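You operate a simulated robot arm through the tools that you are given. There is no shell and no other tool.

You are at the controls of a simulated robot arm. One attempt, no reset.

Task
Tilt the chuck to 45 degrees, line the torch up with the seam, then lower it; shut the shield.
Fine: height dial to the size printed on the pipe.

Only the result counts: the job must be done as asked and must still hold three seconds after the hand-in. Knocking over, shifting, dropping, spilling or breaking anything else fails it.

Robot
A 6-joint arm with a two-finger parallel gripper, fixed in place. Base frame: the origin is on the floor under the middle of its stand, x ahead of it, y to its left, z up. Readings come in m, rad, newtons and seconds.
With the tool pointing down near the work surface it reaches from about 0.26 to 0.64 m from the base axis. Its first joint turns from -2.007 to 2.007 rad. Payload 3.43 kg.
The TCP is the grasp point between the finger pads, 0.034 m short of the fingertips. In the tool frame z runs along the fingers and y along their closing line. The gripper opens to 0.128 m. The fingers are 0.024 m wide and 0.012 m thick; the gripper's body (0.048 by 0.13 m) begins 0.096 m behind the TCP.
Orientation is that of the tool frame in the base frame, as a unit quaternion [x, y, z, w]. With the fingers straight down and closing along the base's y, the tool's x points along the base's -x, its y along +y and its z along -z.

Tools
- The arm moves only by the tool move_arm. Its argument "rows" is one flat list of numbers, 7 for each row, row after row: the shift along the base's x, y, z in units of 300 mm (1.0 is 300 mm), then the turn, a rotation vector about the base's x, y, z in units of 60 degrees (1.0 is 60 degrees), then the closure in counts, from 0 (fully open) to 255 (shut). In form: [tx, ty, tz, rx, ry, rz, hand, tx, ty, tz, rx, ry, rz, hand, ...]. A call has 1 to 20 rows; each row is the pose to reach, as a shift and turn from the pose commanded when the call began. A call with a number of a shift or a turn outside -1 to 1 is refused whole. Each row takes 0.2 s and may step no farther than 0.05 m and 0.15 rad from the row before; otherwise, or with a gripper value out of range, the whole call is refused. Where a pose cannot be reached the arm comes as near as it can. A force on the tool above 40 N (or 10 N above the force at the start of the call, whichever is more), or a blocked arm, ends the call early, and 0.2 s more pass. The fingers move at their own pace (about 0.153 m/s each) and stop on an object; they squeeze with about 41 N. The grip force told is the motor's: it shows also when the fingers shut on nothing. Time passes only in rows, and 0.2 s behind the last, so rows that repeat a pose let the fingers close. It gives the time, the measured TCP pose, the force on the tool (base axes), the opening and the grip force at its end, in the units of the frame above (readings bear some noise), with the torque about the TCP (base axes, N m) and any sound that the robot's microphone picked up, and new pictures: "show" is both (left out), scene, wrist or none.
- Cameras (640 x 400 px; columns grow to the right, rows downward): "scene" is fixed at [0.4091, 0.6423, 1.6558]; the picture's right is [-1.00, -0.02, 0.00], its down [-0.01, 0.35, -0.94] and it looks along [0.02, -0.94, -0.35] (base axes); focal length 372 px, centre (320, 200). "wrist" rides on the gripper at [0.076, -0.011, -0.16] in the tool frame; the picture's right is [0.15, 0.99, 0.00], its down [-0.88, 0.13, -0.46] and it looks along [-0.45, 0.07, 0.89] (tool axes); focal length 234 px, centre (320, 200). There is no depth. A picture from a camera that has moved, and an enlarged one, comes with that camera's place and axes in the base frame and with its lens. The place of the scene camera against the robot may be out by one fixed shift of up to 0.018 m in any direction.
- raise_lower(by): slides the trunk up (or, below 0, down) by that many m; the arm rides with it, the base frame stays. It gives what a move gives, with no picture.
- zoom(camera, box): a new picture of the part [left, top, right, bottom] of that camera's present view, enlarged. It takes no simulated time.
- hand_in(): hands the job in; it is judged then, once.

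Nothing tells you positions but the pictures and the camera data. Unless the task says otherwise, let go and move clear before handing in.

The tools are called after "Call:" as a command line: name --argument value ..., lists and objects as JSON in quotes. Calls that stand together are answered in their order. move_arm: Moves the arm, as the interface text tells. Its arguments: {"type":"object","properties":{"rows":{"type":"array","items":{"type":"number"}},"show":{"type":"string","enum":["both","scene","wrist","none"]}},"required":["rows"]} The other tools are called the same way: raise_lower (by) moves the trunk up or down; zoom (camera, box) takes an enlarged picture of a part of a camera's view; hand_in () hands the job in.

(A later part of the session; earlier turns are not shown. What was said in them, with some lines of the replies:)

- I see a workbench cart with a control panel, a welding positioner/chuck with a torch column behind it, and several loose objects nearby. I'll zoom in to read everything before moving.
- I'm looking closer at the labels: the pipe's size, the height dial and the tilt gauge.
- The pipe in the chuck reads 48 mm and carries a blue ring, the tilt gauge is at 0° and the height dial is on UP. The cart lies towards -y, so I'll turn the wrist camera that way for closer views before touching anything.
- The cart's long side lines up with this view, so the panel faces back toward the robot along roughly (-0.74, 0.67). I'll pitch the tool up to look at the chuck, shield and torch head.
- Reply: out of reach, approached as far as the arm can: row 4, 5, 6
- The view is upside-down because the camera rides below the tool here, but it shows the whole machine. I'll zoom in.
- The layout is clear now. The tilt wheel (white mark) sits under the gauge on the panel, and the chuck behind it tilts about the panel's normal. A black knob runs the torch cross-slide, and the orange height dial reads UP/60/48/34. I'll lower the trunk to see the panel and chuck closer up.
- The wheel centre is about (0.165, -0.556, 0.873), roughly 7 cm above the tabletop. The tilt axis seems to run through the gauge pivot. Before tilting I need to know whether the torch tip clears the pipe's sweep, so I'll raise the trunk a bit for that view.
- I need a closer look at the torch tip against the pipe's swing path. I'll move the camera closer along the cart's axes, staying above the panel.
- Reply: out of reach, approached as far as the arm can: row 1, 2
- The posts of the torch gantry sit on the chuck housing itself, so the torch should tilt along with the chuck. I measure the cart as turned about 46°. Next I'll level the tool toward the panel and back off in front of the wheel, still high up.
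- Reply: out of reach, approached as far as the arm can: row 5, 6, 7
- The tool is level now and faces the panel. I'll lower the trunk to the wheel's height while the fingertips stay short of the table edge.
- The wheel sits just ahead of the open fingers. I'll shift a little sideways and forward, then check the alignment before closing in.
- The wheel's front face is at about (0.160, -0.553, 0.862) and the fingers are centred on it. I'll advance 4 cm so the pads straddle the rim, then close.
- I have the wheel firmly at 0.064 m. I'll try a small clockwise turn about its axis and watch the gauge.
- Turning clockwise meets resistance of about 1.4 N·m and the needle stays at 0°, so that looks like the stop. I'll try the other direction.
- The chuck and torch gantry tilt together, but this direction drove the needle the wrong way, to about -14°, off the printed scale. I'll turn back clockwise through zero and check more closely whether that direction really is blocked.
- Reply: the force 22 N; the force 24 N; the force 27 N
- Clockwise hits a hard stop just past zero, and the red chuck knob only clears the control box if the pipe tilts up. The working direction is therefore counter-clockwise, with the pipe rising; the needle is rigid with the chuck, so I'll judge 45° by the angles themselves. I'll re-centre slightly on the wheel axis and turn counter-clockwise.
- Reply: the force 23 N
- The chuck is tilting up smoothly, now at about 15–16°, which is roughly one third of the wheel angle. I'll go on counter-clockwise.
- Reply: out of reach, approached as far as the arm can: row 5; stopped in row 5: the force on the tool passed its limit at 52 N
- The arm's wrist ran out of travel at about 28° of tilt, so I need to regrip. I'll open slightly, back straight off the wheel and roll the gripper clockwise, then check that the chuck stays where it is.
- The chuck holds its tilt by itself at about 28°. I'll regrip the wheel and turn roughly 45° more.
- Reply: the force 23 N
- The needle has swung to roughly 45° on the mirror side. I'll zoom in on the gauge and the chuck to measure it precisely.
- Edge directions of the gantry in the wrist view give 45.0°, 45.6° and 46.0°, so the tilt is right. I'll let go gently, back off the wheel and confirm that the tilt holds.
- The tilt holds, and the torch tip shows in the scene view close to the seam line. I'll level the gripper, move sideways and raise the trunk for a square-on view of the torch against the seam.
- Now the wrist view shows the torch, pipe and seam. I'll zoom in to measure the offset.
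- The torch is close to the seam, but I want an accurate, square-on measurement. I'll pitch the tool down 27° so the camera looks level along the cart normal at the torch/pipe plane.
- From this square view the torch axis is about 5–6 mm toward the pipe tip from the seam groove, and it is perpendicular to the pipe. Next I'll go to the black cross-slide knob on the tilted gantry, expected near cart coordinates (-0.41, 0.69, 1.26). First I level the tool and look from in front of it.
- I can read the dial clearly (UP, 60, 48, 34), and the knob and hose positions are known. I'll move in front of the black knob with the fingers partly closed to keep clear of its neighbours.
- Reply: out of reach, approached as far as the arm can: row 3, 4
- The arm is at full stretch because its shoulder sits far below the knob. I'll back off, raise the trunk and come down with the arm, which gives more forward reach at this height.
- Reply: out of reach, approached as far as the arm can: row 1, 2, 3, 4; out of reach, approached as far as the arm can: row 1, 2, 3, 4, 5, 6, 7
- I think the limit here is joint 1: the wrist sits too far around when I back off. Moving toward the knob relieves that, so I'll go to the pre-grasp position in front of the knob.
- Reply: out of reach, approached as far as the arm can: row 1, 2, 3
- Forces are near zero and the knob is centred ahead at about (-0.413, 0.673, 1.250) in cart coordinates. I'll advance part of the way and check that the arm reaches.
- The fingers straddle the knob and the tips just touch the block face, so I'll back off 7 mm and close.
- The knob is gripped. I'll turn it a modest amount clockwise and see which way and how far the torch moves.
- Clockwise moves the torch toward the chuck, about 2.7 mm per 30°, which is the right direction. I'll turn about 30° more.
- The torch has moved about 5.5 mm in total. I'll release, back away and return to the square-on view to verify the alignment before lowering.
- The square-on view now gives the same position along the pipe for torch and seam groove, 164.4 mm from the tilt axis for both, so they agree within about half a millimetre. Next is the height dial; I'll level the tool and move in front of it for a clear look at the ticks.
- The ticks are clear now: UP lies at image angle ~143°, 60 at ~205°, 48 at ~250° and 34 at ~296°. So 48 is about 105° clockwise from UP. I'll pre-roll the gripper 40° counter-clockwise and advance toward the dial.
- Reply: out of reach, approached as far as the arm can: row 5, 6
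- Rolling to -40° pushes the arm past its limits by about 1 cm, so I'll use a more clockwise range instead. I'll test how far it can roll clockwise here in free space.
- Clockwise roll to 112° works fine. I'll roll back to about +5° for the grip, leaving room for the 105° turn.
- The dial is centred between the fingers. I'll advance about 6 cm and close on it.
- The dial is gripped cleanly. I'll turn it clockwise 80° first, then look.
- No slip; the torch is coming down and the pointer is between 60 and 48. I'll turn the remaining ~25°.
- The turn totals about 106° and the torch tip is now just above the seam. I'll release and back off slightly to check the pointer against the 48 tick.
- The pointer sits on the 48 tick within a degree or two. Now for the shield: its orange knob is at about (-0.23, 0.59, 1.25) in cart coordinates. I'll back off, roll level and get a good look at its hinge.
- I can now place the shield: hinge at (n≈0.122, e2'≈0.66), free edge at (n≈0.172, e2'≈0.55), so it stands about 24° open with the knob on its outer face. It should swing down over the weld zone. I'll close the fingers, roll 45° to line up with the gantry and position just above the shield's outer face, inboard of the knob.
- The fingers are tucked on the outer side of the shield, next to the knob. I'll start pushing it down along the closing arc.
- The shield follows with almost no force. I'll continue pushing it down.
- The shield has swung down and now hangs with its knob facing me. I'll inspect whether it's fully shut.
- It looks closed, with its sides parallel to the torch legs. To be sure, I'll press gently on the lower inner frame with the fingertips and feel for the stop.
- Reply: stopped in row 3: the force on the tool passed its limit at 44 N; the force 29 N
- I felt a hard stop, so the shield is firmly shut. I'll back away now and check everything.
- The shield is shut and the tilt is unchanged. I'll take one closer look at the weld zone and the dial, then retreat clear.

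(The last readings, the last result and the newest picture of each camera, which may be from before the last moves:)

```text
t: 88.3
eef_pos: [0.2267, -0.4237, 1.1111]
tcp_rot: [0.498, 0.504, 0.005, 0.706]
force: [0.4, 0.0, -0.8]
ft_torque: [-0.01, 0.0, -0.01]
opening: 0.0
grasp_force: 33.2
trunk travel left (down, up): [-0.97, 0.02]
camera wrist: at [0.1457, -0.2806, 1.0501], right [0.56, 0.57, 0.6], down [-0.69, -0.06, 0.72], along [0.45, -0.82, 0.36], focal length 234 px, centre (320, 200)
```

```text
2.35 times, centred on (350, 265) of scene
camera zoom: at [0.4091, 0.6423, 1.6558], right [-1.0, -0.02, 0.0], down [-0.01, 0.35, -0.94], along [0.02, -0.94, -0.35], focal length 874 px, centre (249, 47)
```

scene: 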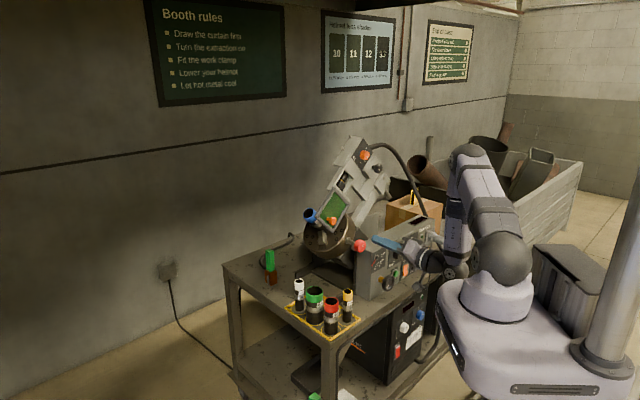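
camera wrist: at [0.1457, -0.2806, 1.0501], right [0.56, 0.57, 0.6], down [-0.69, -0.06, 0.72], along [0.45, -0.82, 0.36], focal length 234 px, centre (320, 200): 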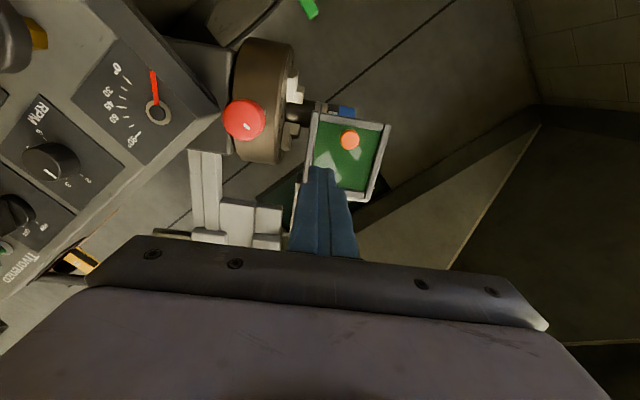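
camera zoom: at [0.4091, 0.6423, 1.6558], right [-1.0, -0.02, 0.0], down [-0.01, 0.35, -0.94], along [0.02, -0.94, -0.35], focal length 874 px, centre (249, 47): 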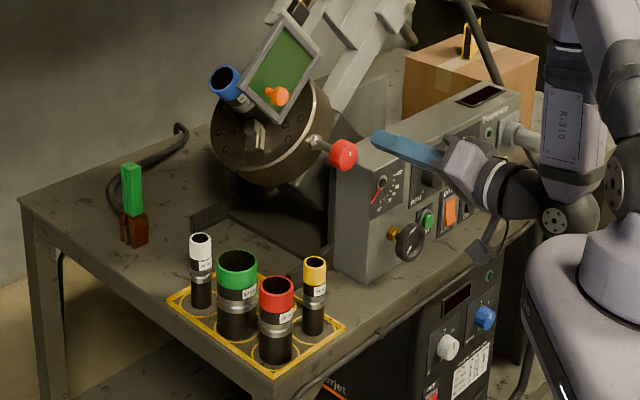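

The dial pointer computes to about 106° from UP, right on 48, and the neighbouring pipes and controls are undisturbed. I'll raise the arm clear before handing in.

Call:
move_arm --rows '[-0.05, 0.05, 0.1, 0, 0, 0, 200, -0.1, 0.1, 0.2, 0, 0, 0, 150, -0.12, 0.12, 0.33, 0, 0, 0, 150, -0.12, 0.12, 0.46, 0, 0, 0, 150, -0.12, 0.12, 0.46, 0, 0, 0, 150, -0.12, 0.12, 0.46, 0, 0, 0, 150]' --show "both"

Call:
zoom --camera "scene" --box '[280, 120, 460, 300]'

```text
t: 89.8
eef_pos: [0.1883, -0.4029, 1.2449]
tcp_rot: [0.498, 0.504, 0.005, 0.706]
force: [-0.4, 0.4, -0.8]
ft_torque: [0.04, -0.03, 0.02]
opening: 0.0527
grasp_force: 0.0
out of reach, approached as far as the arm can: row 3, 4, 5, 6
trunk travel left (down, up): [-0.97, 0.02]
camera wrist: at [0.1061, -0.2603, 1.1852], right [0.56, 0.57, 0.6], down [-0.69, -0.06, 0.72], along [0.45, -0.82, 0.36], focal length 234 px, centre (320, 200)
```

scene: 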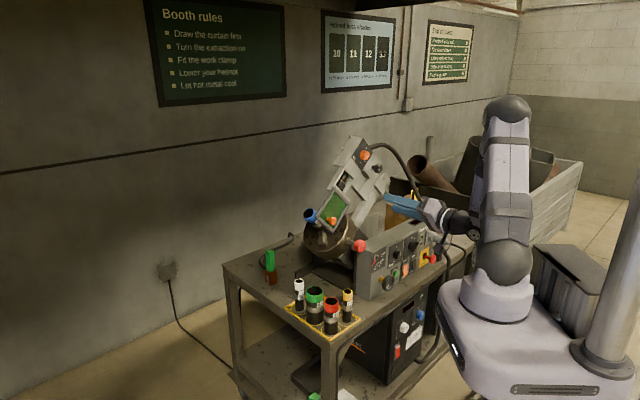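
wrist: 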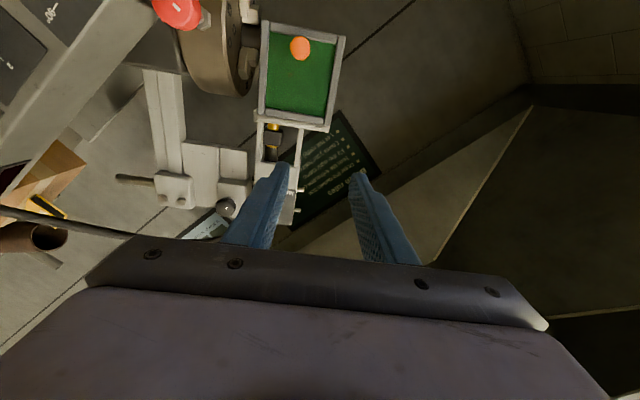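

```text
2.22 times, centred on (370, 210) of scene
camera zoom: at [0.4091, 0.6423, 1.6558], right [-1.0, -0.02, 0.0], down [-0.01, 0.35, -0.94], along [0.02, -0.94, -0.35], focal length 826 px, centre (209, 178)
```

zoom: 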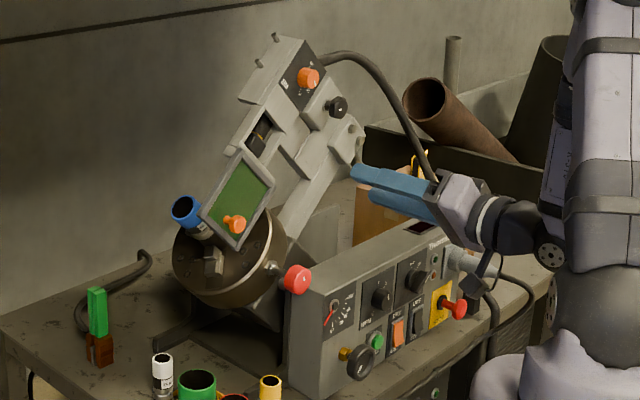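

The chuck holds at about 45°, the torch is lined up with the seam and lowered, the dial is on 48 and the shield is shut. The arm is clear and nothing else has moved, so I'm handing in the job.

Call:
hand_in

```text
The job is handed in.
```

I handed in the job with all the steps done; no pass/fail result came back.

- **Chuck tilt:** about 45° by the gantry's edges in the wrist camera (three readings, 45.0 to 46.0°), and it held after I let go of the wheel. The gauge needle sits about 45° to the wrong side of 0°, off the printed scale. The wheel hits a stop just past 0° the other way, so tilting the pipe up was the only way to reach 45°.
- **Torch alignment:** I moved the torch about 6 mm toward the chuck with the black slide knob. Just before lowering, a square-on view put it within about half a millimetre of the seam.
- **Torch height:** I turned the orange dial from UP to 48, the size printed on the pipe. The pointer is within about 2° of the 48 mark. I did not re-measure the tip against the seam after lowering.
- **Shield:** swung down. A fingertip push met a firm stop, so I take it as fully shut. That push reached 44 N before the arm stopped, and nothing else moved.

In the last pictures the loose pipes and other controls look undisturbed, and the arm is clear of the cart.
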